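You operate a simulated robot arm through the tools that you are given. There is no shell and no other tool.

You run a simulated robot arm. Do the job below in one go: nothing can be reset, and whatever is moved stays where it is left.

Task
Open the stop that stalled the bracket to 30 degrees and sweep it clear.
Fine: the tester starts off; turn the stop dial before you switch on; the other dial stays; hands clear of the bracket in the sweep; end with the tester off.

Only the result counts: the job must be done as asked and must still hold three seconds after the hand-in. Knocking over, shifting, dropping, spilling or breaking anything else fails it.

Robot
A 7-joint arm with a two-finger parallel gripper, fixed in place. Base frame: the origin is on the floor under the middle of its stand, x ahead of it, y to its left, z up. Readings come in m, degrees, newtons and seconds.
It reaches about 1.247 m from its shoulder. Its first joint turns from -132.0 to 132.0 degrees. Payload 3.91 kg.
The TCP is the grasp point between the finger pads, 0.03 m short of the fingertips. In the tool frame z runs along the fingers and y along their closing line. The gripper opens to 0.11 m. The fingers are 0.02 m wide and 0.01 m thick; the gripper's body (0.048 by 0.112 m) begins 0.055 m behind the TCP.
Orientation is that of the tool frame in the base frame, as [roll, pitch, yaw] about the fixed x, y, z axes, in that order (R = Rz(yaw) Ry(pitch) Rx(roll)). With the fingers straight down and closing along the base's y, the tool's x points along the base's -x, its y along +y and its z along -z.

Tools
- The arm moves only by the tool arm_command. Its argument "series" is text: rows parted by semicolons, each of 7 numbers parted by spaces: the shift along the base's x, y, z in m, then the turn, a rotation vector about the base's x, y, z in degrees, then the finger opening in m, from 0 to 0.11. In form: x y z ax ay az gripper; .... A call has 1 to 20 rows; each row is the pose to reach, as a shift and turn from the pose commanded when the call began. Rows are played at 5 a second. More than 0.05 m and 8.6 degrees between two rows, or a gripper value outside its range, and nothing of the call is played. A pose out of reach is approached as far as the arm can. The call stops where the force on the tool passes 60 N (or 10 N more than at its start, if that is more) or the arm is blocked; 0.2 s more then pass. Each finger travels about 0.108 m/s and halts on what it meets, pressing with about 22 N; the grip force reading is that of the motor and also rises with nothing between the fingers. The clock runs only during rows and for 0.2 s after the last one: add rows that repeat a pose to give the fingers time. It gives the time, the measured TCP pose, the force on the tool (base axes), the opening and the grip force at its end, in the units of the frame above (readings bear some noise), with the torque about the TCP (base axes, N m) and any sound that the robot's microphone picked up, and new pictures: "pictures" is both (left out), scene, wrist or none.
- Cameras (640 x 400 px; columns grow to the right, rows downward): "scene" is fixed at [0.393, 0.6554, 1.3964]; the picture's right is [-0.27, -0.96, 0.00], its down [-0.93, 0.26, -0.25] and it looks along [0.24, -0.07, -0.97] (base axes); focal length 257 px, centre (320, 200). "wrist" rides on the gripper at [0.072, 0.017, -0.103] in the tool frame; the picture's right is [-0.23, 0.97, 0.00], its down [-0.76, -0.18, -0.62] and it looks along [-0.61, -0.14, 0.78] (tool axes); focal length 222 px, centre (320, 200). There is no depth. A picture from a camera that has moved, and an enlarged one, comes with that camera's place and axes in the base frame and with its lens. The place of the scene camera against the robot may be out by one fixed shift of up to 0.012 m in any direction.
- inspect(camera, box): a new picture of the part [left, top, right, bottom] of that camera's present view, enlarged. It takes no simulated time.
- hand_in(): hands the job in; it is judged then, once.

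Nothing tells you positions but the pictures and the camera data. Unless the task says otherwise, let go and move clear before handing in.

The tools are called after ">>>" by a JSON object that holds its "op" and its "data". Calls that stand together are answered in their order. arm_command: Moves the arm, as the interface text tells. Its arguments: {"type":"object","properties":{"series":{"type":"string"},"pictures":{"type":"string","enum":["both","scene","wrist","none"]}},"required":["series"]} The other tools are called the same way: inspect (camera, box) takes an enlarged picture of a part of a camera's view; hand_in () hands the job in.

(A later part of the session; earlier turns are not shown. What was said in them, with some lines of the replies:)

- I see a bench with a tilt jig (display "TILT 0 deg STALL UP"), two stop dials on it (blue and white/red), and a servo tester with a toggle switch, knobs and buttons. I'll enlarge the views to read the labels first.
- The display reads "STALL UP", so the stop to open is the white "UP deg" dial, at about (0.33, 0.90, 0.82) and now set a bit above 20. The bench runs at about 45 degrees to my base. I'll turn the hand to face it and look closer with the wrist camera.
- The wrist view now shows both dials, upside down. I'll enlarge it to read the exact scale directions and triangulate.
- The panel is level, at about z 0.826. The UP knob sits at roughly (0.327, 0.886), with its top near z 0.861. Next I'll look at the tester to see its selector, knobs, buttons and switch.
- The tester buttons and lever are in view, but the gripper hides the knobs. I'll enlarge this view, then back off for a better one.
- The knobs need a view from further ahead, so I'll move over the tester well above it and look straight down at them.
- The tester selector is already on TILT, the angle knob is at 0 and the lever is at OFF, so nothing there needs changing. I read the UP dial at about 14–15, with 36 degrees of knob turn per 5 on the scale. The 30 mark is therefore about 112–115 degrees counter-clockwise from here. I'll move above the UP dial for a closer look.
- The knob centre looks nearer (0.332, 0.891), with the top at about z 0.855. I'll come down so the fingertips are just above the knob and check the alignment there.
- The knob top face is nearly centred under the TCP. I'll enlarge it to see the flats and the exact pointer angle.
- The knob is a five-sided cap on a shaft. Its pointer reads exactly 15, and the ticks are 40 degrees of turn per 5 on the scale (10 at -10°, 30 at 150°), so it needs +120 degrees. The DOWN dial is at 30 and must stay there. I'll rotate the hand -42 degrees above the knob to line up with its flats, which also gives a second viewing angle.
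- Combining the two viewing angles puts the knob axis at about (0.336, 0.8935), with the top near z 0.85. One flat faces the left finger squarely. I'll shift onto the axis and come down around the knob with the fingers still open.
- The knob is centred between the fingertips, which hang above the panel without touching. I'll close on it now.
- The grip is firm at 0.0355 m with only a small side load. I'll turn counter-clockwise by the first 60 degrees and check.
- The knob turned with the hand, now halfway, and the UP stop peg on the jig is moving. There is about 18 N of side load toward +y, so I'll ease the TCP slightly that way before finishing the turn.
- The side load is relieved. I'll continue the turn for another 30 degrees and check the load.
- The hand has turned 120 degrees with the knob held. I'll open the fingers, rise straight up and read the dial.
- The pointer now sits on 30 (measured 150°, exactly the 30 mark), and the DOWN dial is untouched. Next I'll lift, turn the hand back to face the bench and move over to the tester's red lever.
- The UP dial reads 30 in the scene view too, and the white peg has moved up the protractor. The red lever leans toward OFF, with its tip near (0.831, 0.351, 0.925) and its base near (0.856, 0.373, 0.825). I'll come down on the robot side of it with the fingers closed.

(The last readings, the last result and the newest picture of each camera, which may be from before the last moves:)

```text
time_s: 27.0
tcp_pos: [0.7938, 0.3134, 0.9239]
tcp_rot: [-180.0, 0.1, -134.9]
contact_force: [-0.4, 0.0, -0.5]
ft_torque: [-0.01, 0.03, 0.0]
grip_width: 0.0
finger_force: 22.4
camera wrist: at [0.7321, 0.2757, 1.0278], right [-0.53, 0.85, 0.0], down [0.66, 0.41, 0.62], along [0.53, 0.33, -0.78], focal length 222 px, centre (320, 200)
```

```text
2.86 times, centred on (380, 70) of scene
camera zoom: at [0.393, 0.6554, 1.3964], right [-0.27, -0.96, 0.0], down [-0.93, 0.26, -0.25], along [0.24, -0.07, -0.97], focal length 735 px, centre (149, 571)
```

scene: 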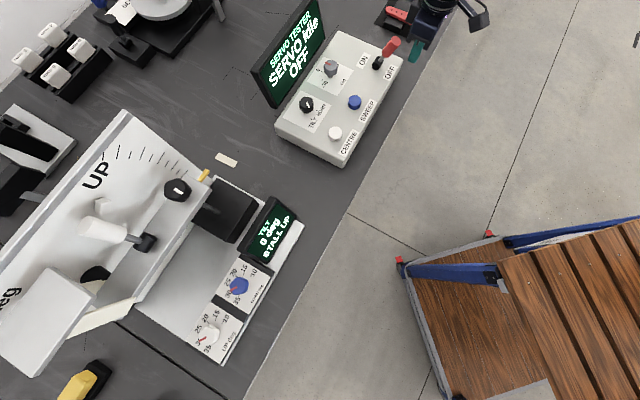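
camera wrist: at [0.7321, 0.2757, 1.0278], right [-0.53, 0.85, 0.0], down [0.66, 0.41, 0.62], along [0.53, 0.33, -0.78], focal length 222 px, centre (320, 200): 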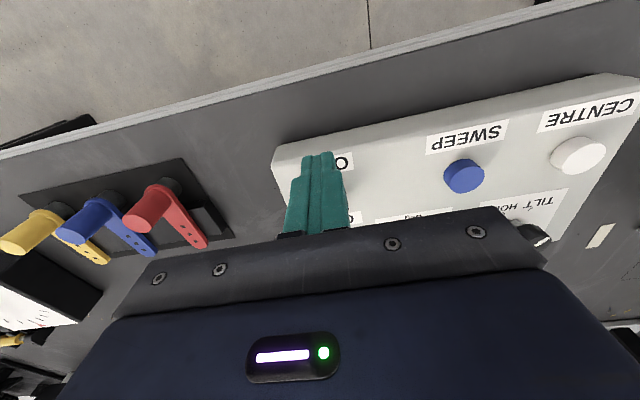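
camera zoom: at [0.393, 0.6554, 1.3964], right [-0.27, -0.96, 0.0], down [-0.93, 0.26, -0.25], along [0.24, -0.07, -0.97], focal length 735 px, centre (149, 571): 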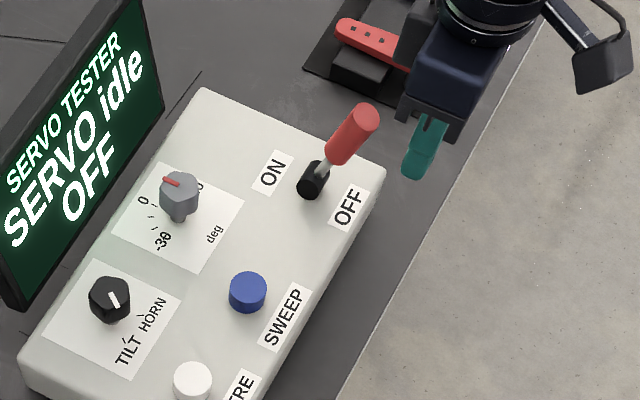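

The fingertips are beside the lever on its robot side, with the red cap directly ahead. I'll push it away from the robot toward ON in small steps.

>>> {"op": "arm_command", "data": {"series": "0.0106 0.0106 0 0 0 0 0; 0.0212 0.0212 0 0 0 0 0; 0.0318 0.0318 0 0 0 0 0; 0.0424 0.0424 0 0 0 0 0; 0.0495 0.0495 0 0 0 0 0; 0.0495 0.0495 0 0 0 0 0", "pictures": "both"}}

>>> {"op": "inspect", "data": {"camera": "scene", "box": [250, 0, 450, 140]}}

```text
time_s: 28.4
tcp_pos: [0.8446, 0.3624, 0.9234]
tcp_rot: [-180.0, 0.1, -134.9]
contact_force: [-0.4, -1.1, 0.8]
ft_torque: [0.01, -0.03, -0.01]
grip_width: 0.0
finger_force: 22.6
camera wrist: at [0.7813, 0.3249, 1.0277], right [-0.53, 0.85, 0.0], down [0.66, 0.41, 0.62], along [0.53, 0.33, -0.78], focal length 222 px, centre (320, 200)
```

scene: 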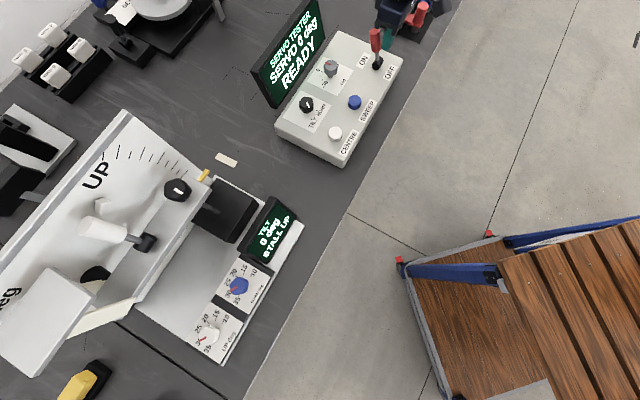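
wrist: 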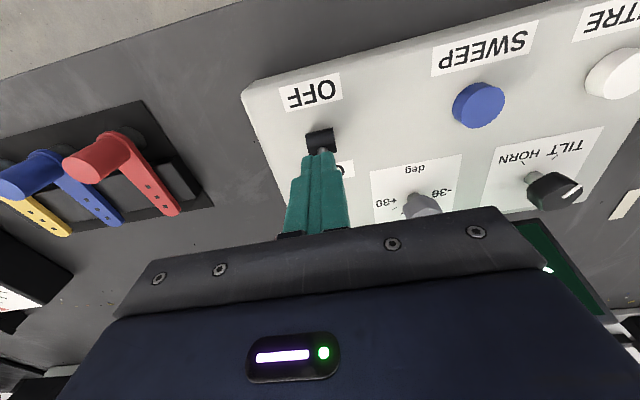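

```text
2.86 times, centred on (350, 70) of scene
camera zoom: at [0.393, 0.6554, 1.3964], right [-0.27, -0.96, 0.0], down [-0.93, 0.26, -0.25], along [0.24, -0.07, -0.97], focal length 735 px, centre (234, 571)
```

zoom: 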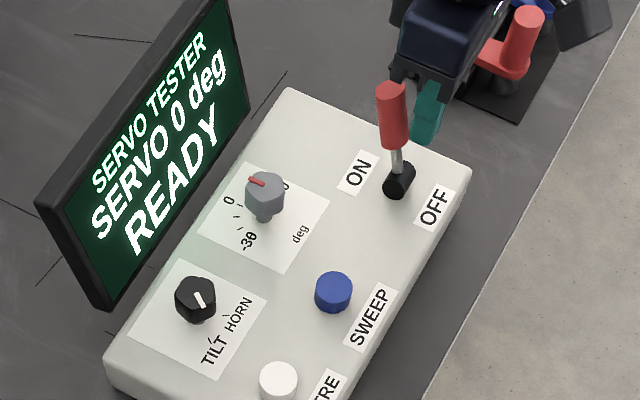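

The tester now reads "SERVO 0 deg READY", so it is ON and the lever holds. I'll back off, rise, and move over the blue SWEEP button at about (0.758, 0.464, 0.837), far from the bracket.

>>> {"op": "arm_command", "data": {"series": "-0.021 -0.021 0 0 0 0 0; -0.042 -0.042 0 0 0 0 0; -0.042 -0.042 0.04 0 0 0 0; -0.045 -0.03 0.07 0 0 0 0; -0.056 0.005 0.07 0 0 0 0; -0.067 0.04 0.07 0 0 0 0; -0.078 0.075 0.06 0 0 0 0; -0.0865 0.1 0.035 0 0 0 0; -0.0865 0.1 0.01 0 0 0 0; -0.0865 0.1 0.01 0 0 0 0", "pictures": "both"}}

>>> {"op": "inspect", "data": {"camera": "wrist", "box": [220, 80, 420, 205]}}

>>> {"op": "inspect", "data": {"camera": "scene", "box": [200, 0, 450, 260]}}

```text
time_s: 30.6
tcp_pos: [0.7566, 0.464, 0.9357]
tcp_rot: [-179.9, 0.0, -135.1]
contact_force: [0.2, 0.2, -0.4]
ft_torque: [-0.01, 0.04, 0.01]
grip_width: 0.0001
finger_force: 22.2
camera wrist: at [0.6947, 0.4247, 1.0376], right [-0.53, 0.85, 0.0], down [0.66, 0.41, 0.62], along [0.53, 0.33, -0.78], focal length 222 px, centre (320, 200)
```

scene: 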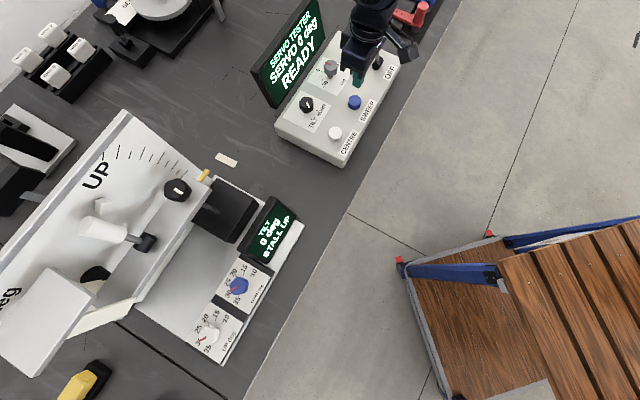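
wrist: 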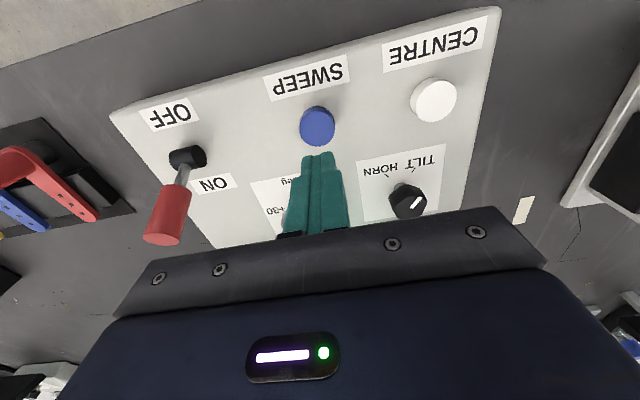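

```text
3.20 times, centred on (320, 142) of wrist
camera zoom: at [0.6947, 0.4247, 1.0376], right [-0.53, 0.85, 0.0], down [0.66, 0.41, 0.62], along [0.53, 0.33, -0.78], focal length 711 px, centre (320, 384)
```

zoom: 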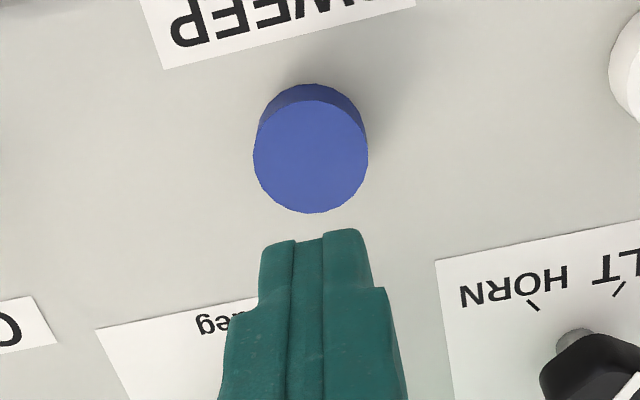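

```text
1.54 times, centred on (325, 130) of scene
camera zoom: at [0.393, 0.6554, 1.3964], right [-0.27, -0.96, 0.0], down [-0.93, 0.26, -0.25], along [0.24, -0.07, -0.97], focal length 396 px, centre (312, 308)
```

zoom: 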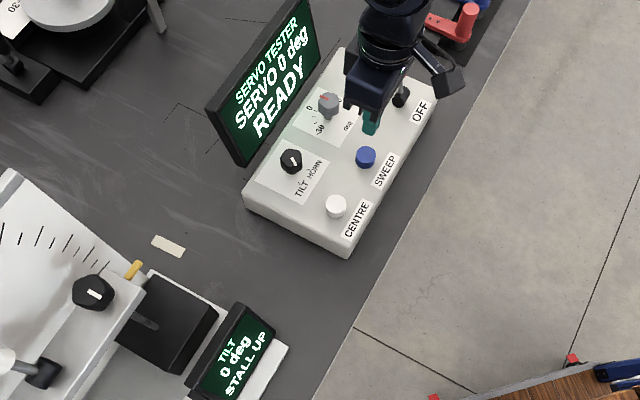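

The fingertips are just off the button centre. I'll correct by a couple of millimetres, press down gently and lift off again.

>>> {"op": "arm_command", "data": {"series": "0.0025 -0.0005 -0.03 0 0 0 0; 0.0025 -0.0005 -0.055 0 0 0 0; 0.0025 -0.0005 -0.063 0 0 0 0; 0.0025 -0.0005 -0.067 0 0 0 0; 0.0025 -0.0005 -0.07 0 0 0 0; 0.0025 -0.0005 -0.072 0 0 0 0", "pictures": "both"}}

```text
time_s: 32.0
tcp_pos: [0.7592, 0.4633, 0.866]
tcp_rot: [-180.0, 0.1, -135.0]
contact_force: [-10.2, -3.0, 36.6]
ft_torque: [-0.14, 0.3, 0.0]
grip_width: 0.0
finger_force: 21.6
heard: click
camera wrist: at [0.6963, 0.4246, 0.9682], right [-0.53, 0.85, 0.0], down [0.66, 0.41, 0.63], along [0.53, 0.33, -0.78], focal length 222 px, centre (320, 200)
```

scene: 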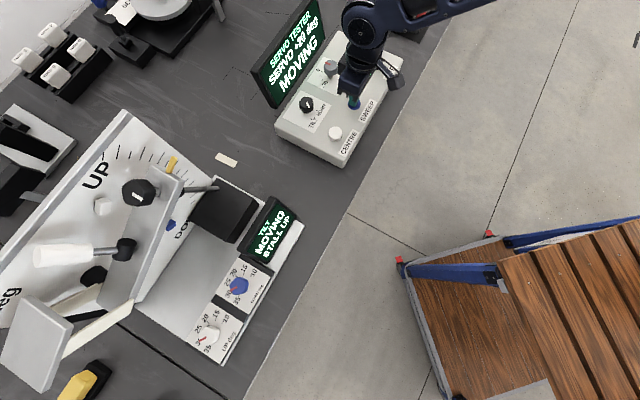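
wrist: 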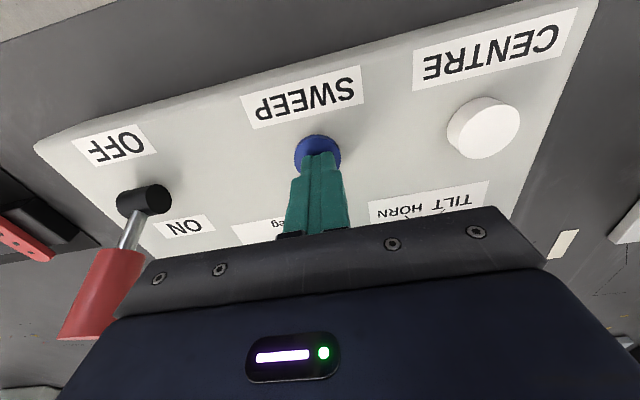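

The button clicked and the bracket is sweeping ("MOVING", +20 deg), with my hand well away from it. I'll lift off and wait for it to finish.

>>> {"op": "arm_command", "data": {"series": "0 0 0.02 0 0 0 0; 0 0 0.06 0 0 0 0; 0 0 0.07 0 0 0 0; 0 0 0.07 0 0 0 0; 0 0 0.07 0 0 0 0", "pictures": "scene"}}

>>> {"op": "inspect", "data": {"camera": "scene", "box": [0, 0, 400, 380]}}

```text
time_s: 33.2
tcp_pos: [0.7595, 0.4635, 0.9324]
tcp_rot: [-180.0, 0.0, -134.9]
contact_force: [-0.4, -0.5, 0.7]
ft_torque: [-0.01, 0.0, -0.04]
grip_width: 0.0
finger_force: 22.1
```

scene: 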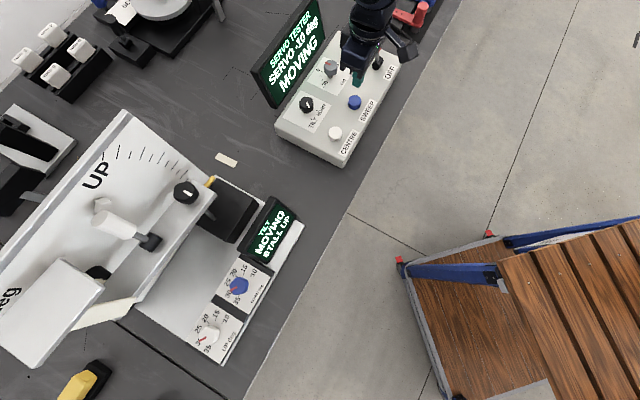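

```text
1.05 times, centred on (200, 190) of scene (not enlarged: the box is as wide or as high as the picture)
camera zoom: at [0.393, 0.6554, 1.3964], right [-0.27, -0.96, 0.0], down [-0.93, 0.26, -0.25], along [0.24, -0.07, -0.97], focal length 271 px, centre (446, 210)
```

zoom: 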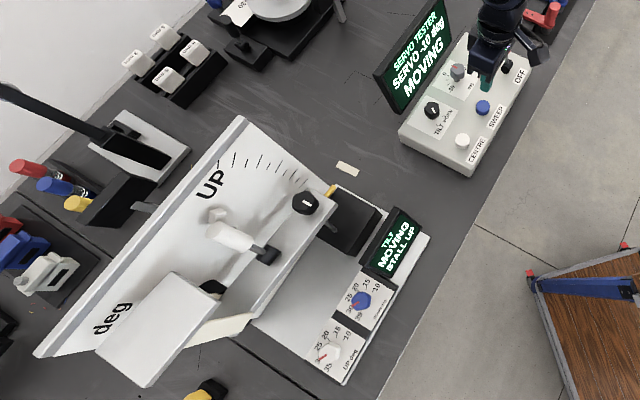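

The sweep is still running (-10 deg, MOVING) and the bracket moves freely. I'll keep still and wait.

>>> {"op": "arm_command", "data": {"series": "0 0 0 0 0 0 0; 0 0 0 0 0 0 0; 0 0 0 0 0 0 0; 0 0 0 0 0 0 0; 0 0 0 0 0 0 0; 0 0 0 0 0 0 0; 0 0 0 0 0 0 0; 0 0 0 0 0 0 0", "pictures": "scene"}}

>>> {"op": "inspect", "data": {"camera": "scene", "box": [200, 0, 420, 280]}}

```text
time_s: 35.0
tcp_pos: [0.7594, 0.4631, 0.9338]
tcp_rot: [179.9, 0.1, -135.0]
contact_force: [-0.4, 0.2, -0.6]
ft_torque: [0.04, -0.01, 0.01]
grip_width: 0.0
finger_force: 21.7
```

scene: 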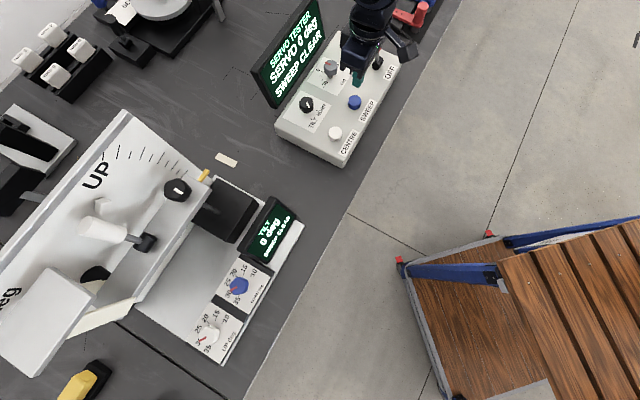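

```text
1.43 times, centred on (310, 140) of scene
camera zoom: at [0.393, 0.6554, 1.3964], right [-0.27, -0.96, 0.0], down [-0.93, 0.26, -0.25], along [0.24, -0.07, -0.97], focal length 367 px, centre (334, 286)
```

zoom: 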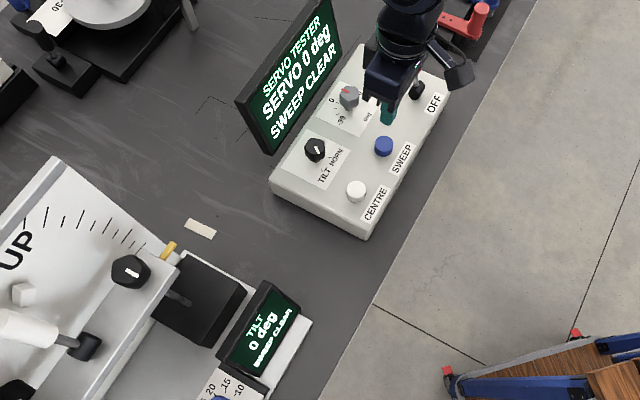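

Both displays read "SWEEP CLEAR" with the bracket back at 0 deg. Now I'll rise and go over to the far side of the lever to switch the tester off.

>>> {"op": "arm_command", "data": {"series": "0 0 0.04 0 0 0 0; 0.02 -0.007 0.077 0 0 0 0; 0.055 -0.019 0.077 0 0 0 0; 0.09 -0.031 0.077 0 0 0 0; 0.12 -0.041 0.077 0 0 0 0; 0.1375 -0.0463 0.077 0 0 0 0; 0.1375 -0.0463 0.077 0 0 0 0", "pictures": "both"}}

>>> {"op": "inspect", "data": {"camera": "wrist", "box": [200, 20, 440, 170]}}

>>> {"op": "inspect", "data": {"camera": "scene", "box": [250, 0, 450, 140]}}

```text
time_s: 36.6
tcp_pos: [0.8981, 0.417, 1.0104]
tcp_rot: [-179.9, 0.1, -135.1]
contact_force: [0.1, 0.2, -0.1]
ft_torque: [0.03, -0.01, -0.01]
grip_width: 0.0002
finger_force: 22.1
camera wrist: at [0.8347, 0.378, 1.1131], right [-0.53, 0.85, 0.0], down [0.66, 0.41, 0.62], along [0.53, 0.33, -0.78], focal length 222 px, centre (320, 200)
```

scene: 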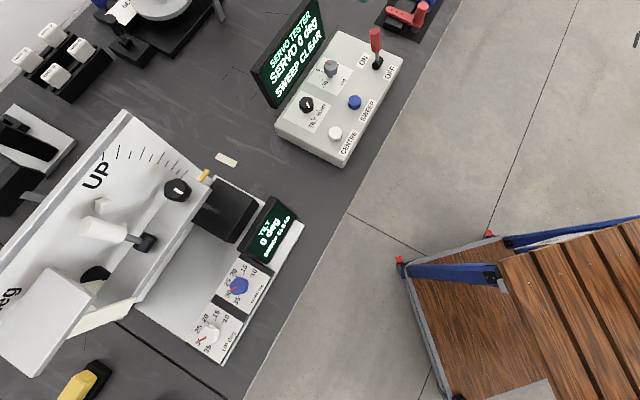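
wrist: 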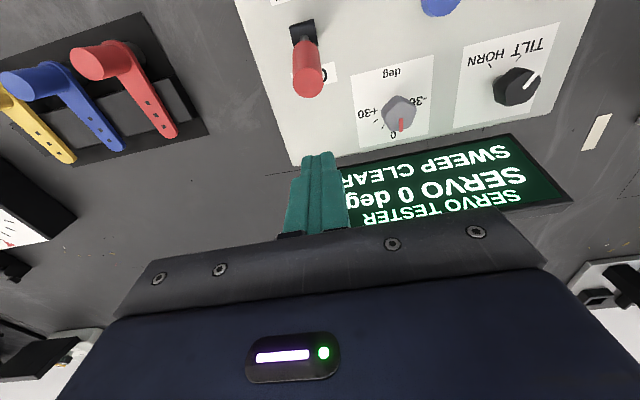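

```text
2.67 times, centred on (320, 95) of wrist
camera zoom: at [0.8347, 0.378, 1.1131], right [-0.53, 0.85, 0.0], down [0.66, 0.41, 0.62], along [0.53, 0.33, -0.78], focal length 592 px, centre (320, 480)
```

zoom: 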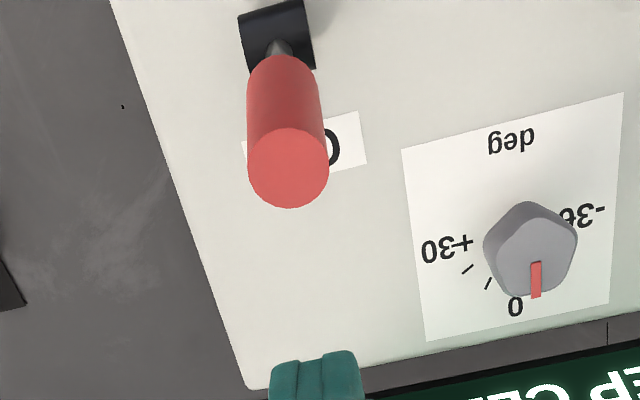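

```text
2.86 times, centred on (350, 70) of scene
camera zoom: at [0.393, 0.6554, 1.3964], right [-0.27, -0.96, 0.0], down [-0.93, 0.26, -0.25], along [0.24, -0.07, -0.97], focal length 735 px, centre (234, 571)
```

zoom: 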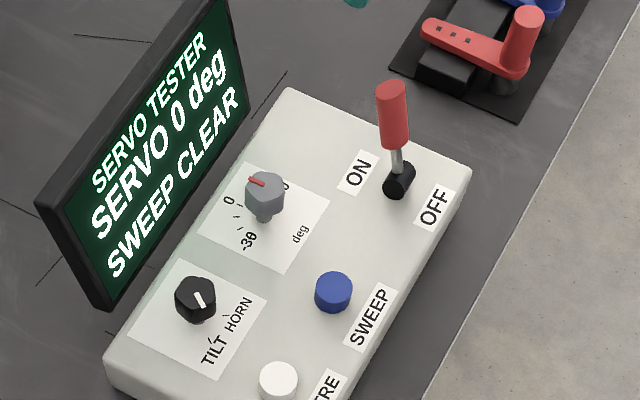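

The lever tip now sits at about (0.869, 0.390, 0.925), and my fingers are about 17 mm beyond it with the display well clear behind. I'll come down on its far side and pull it back toward OFF.

>>> {"op": "arm_command", "data": {"series": "0 0 -0.045 0 0 0 0; 0 0 -0.085 0 0 0 0; 0 0 -0.085 0 0 0 0; -0.0106 -0.0106 -0.085 0 0 0 0; -0.0212 -0.0212 -0.085 0 0 0 0; -0.0318 -0.0318 -0.085 0 0 0 0; -0.0389 -0.0389 -0.085 0 0 0 0; -0.0438 -0.0438 -0.085 0 0 0 0; -0.0438 -0.0438 -0.085 0 0 0 0", "pictures": "both"}}

>>> {"op": "inspect", "data": {"camera": "scene", "box": [250, 0, 450, 140]}}

```text
time_s: 38.6
tcp_pos: [0.8538, 0.3731, 0.9241]
tcp_rot: [-180.0, 0.0, -135.0]
contact_force: [1.7, 1.3, 0.3]
ft_torque: [-0.01, 0.01, 0.01]
grip_width: 0.0
finger_force: 22.2
camera wrist: at [0.791, 0.3347, 1.0277], right [-0.53, 0.85, 0.0], down [0.66, 0.41, 0.62], along [0.53, 0.33, -0.78], focal length 222 px, centre (320, 200)
```

scene: 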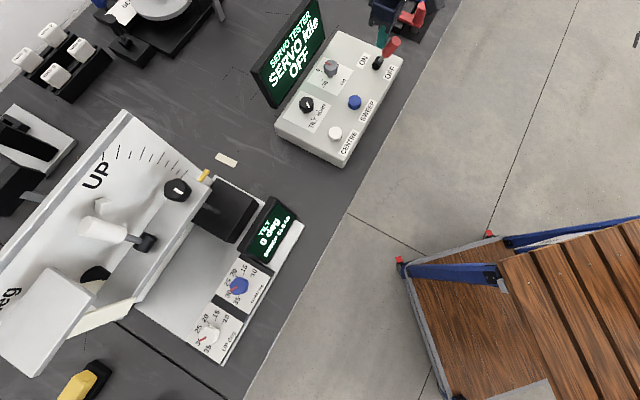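
wrist: 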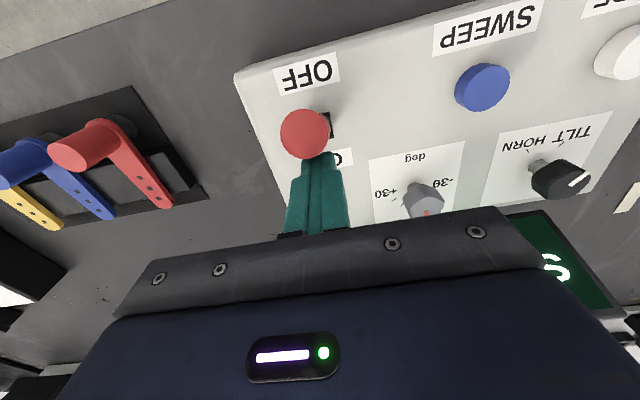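

```text
2.86 times, centred on (350, 70) of scene
camera zoom: at [0.393, 0.6554, 1.3964], right [-0.27, -0.96, 0.0], down [-0.93, 0.26, -0.25], along [0.24, -0.07, -0.97], focal length 735 px, centre (234, 571)
```

zoom: 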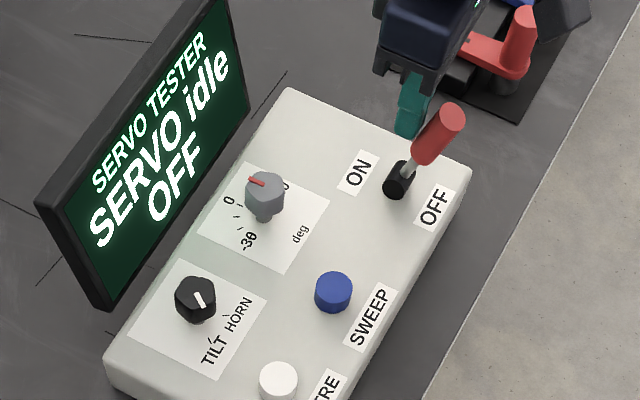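

The tester reads "SERVO idle OFF" and the lever leans to OFF. I'll move the fingers away from the lever, rise clear and do a last check.

>>> {"op": "arm_command", "data": {"series": "0.0212 0.0212 0 0 0 0 0; 0.0354 0.0354 0 0 0 0 0; 0.0354 0.0354 0.04 0 0 0 0; 0.0354 0.0354 0.085 0 0 0 0; 0.02 0.02 0.12 0 0 0 0; -0.01 -0.01 0.14 0 0 0 0; -0.04 -0.04 0.15 0 0 0 0; -0.07 -0.07 0.15 0 0 0 0; -0.10 -0.10 0.15 0 0 0 0; -0.13 -0.13 0.15 0 0 0 0; -0.16 -0.16 0.15 0 0 0 0; -0.16 -0.16 0.15 0 0 0 0", "pictures": "both"}}

>>> {"op": "inspect", "data": {"camera": "scene", "box": [170, 180, 320, 370]}}

>>> {"op": "inspect", "data": {"camera": "scene", "box": [250, 0, 450, 180]}}

```text
time_s: 41.2
tcp_pos: [0.6932, 0.2123, 1.0755]
tcp_rot: [180.0, 0.0, -135.1]
contact_force: [1.0, -0.2, 0.0]
ft_torque: [-0.01, 0.02, -0.01]
grip_width: 0.0001
finger_force: 22.0
camera wrist: at [0.6301, 0.1741, 1.178], right [-0.53, 0.85, 0.0], down [0.66, 0.41, 0.62], along [0.53, 0.33, -0.78], focal length 222 px, centre (320, 200)
```

scene: 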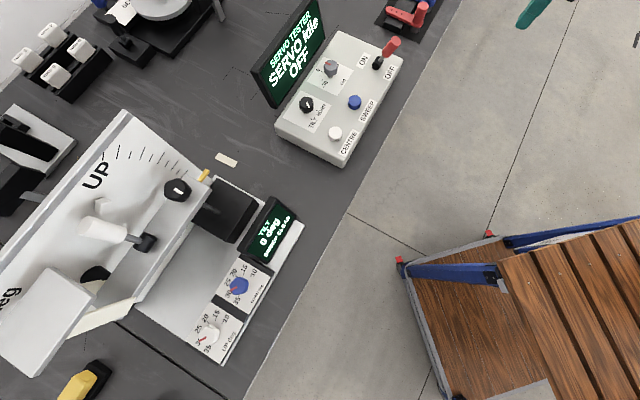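
wrist: 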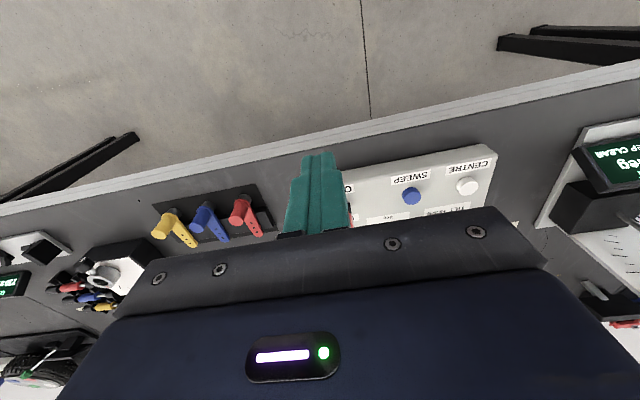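

```text
2.11 times, centred on (245, 275) of scene
camera zoom: at [0.393, 0.6554, 1.3964], right [-0.27, -0.96, 0.0], down [-0.93, 0.26, -0.25], along [0.24, -0.07, -0.97], focal length 541 px, centre (478, 42)
```

zoom: 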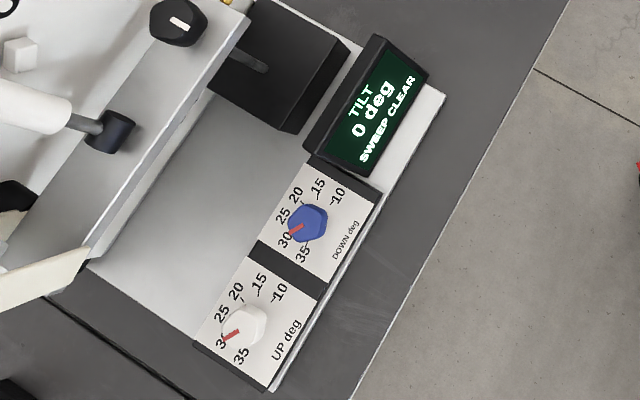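

```text
2.22 times, centred on (350, 90) of scene
camera zoom: at [0.393, 0.6554, 1.3964], right [-0.27, -0.96, 0.0], down [-0.93, 0.26, -0.25], along [0.24, -0.07, -0.97], focal length 571 px, centre (253, 444)
```

zoom: 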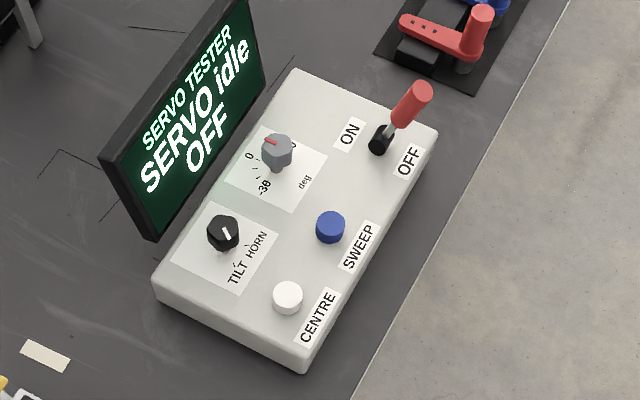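

The UP dial points at 30 and the DOWN dial is unchanged at 30. The tilt display reads "0 deg SWEEP CLEAR", the tester reads "SERVO idle OFF", and the arm is clear of everything. I'll hand it in.

>>> {"op": "hand_in", "data": {}}

```text
The job is handed in.
```

The UP stop, which had stalled the bracket, is now open to 30 degrees. The sweep ran without stalling, and both displays showed "SWEEP CLEAR" with the bracket back at 0 degrees.

- **Dials:** I turned the UP dial from 15 to 30 while the tester was still off. The DOWN dial was not touched and still reads 30.
- **Sweep:** I switched the tester on, pressed SWEEP once, and kept the arm at the tester, well away from the bracket, until it finished.
- **End state:** The tester is switched off ("SERVO idle OFF"), the arm is clear of the bench, and I saw nothing else moved.

I handed the job in; no verdict came back.
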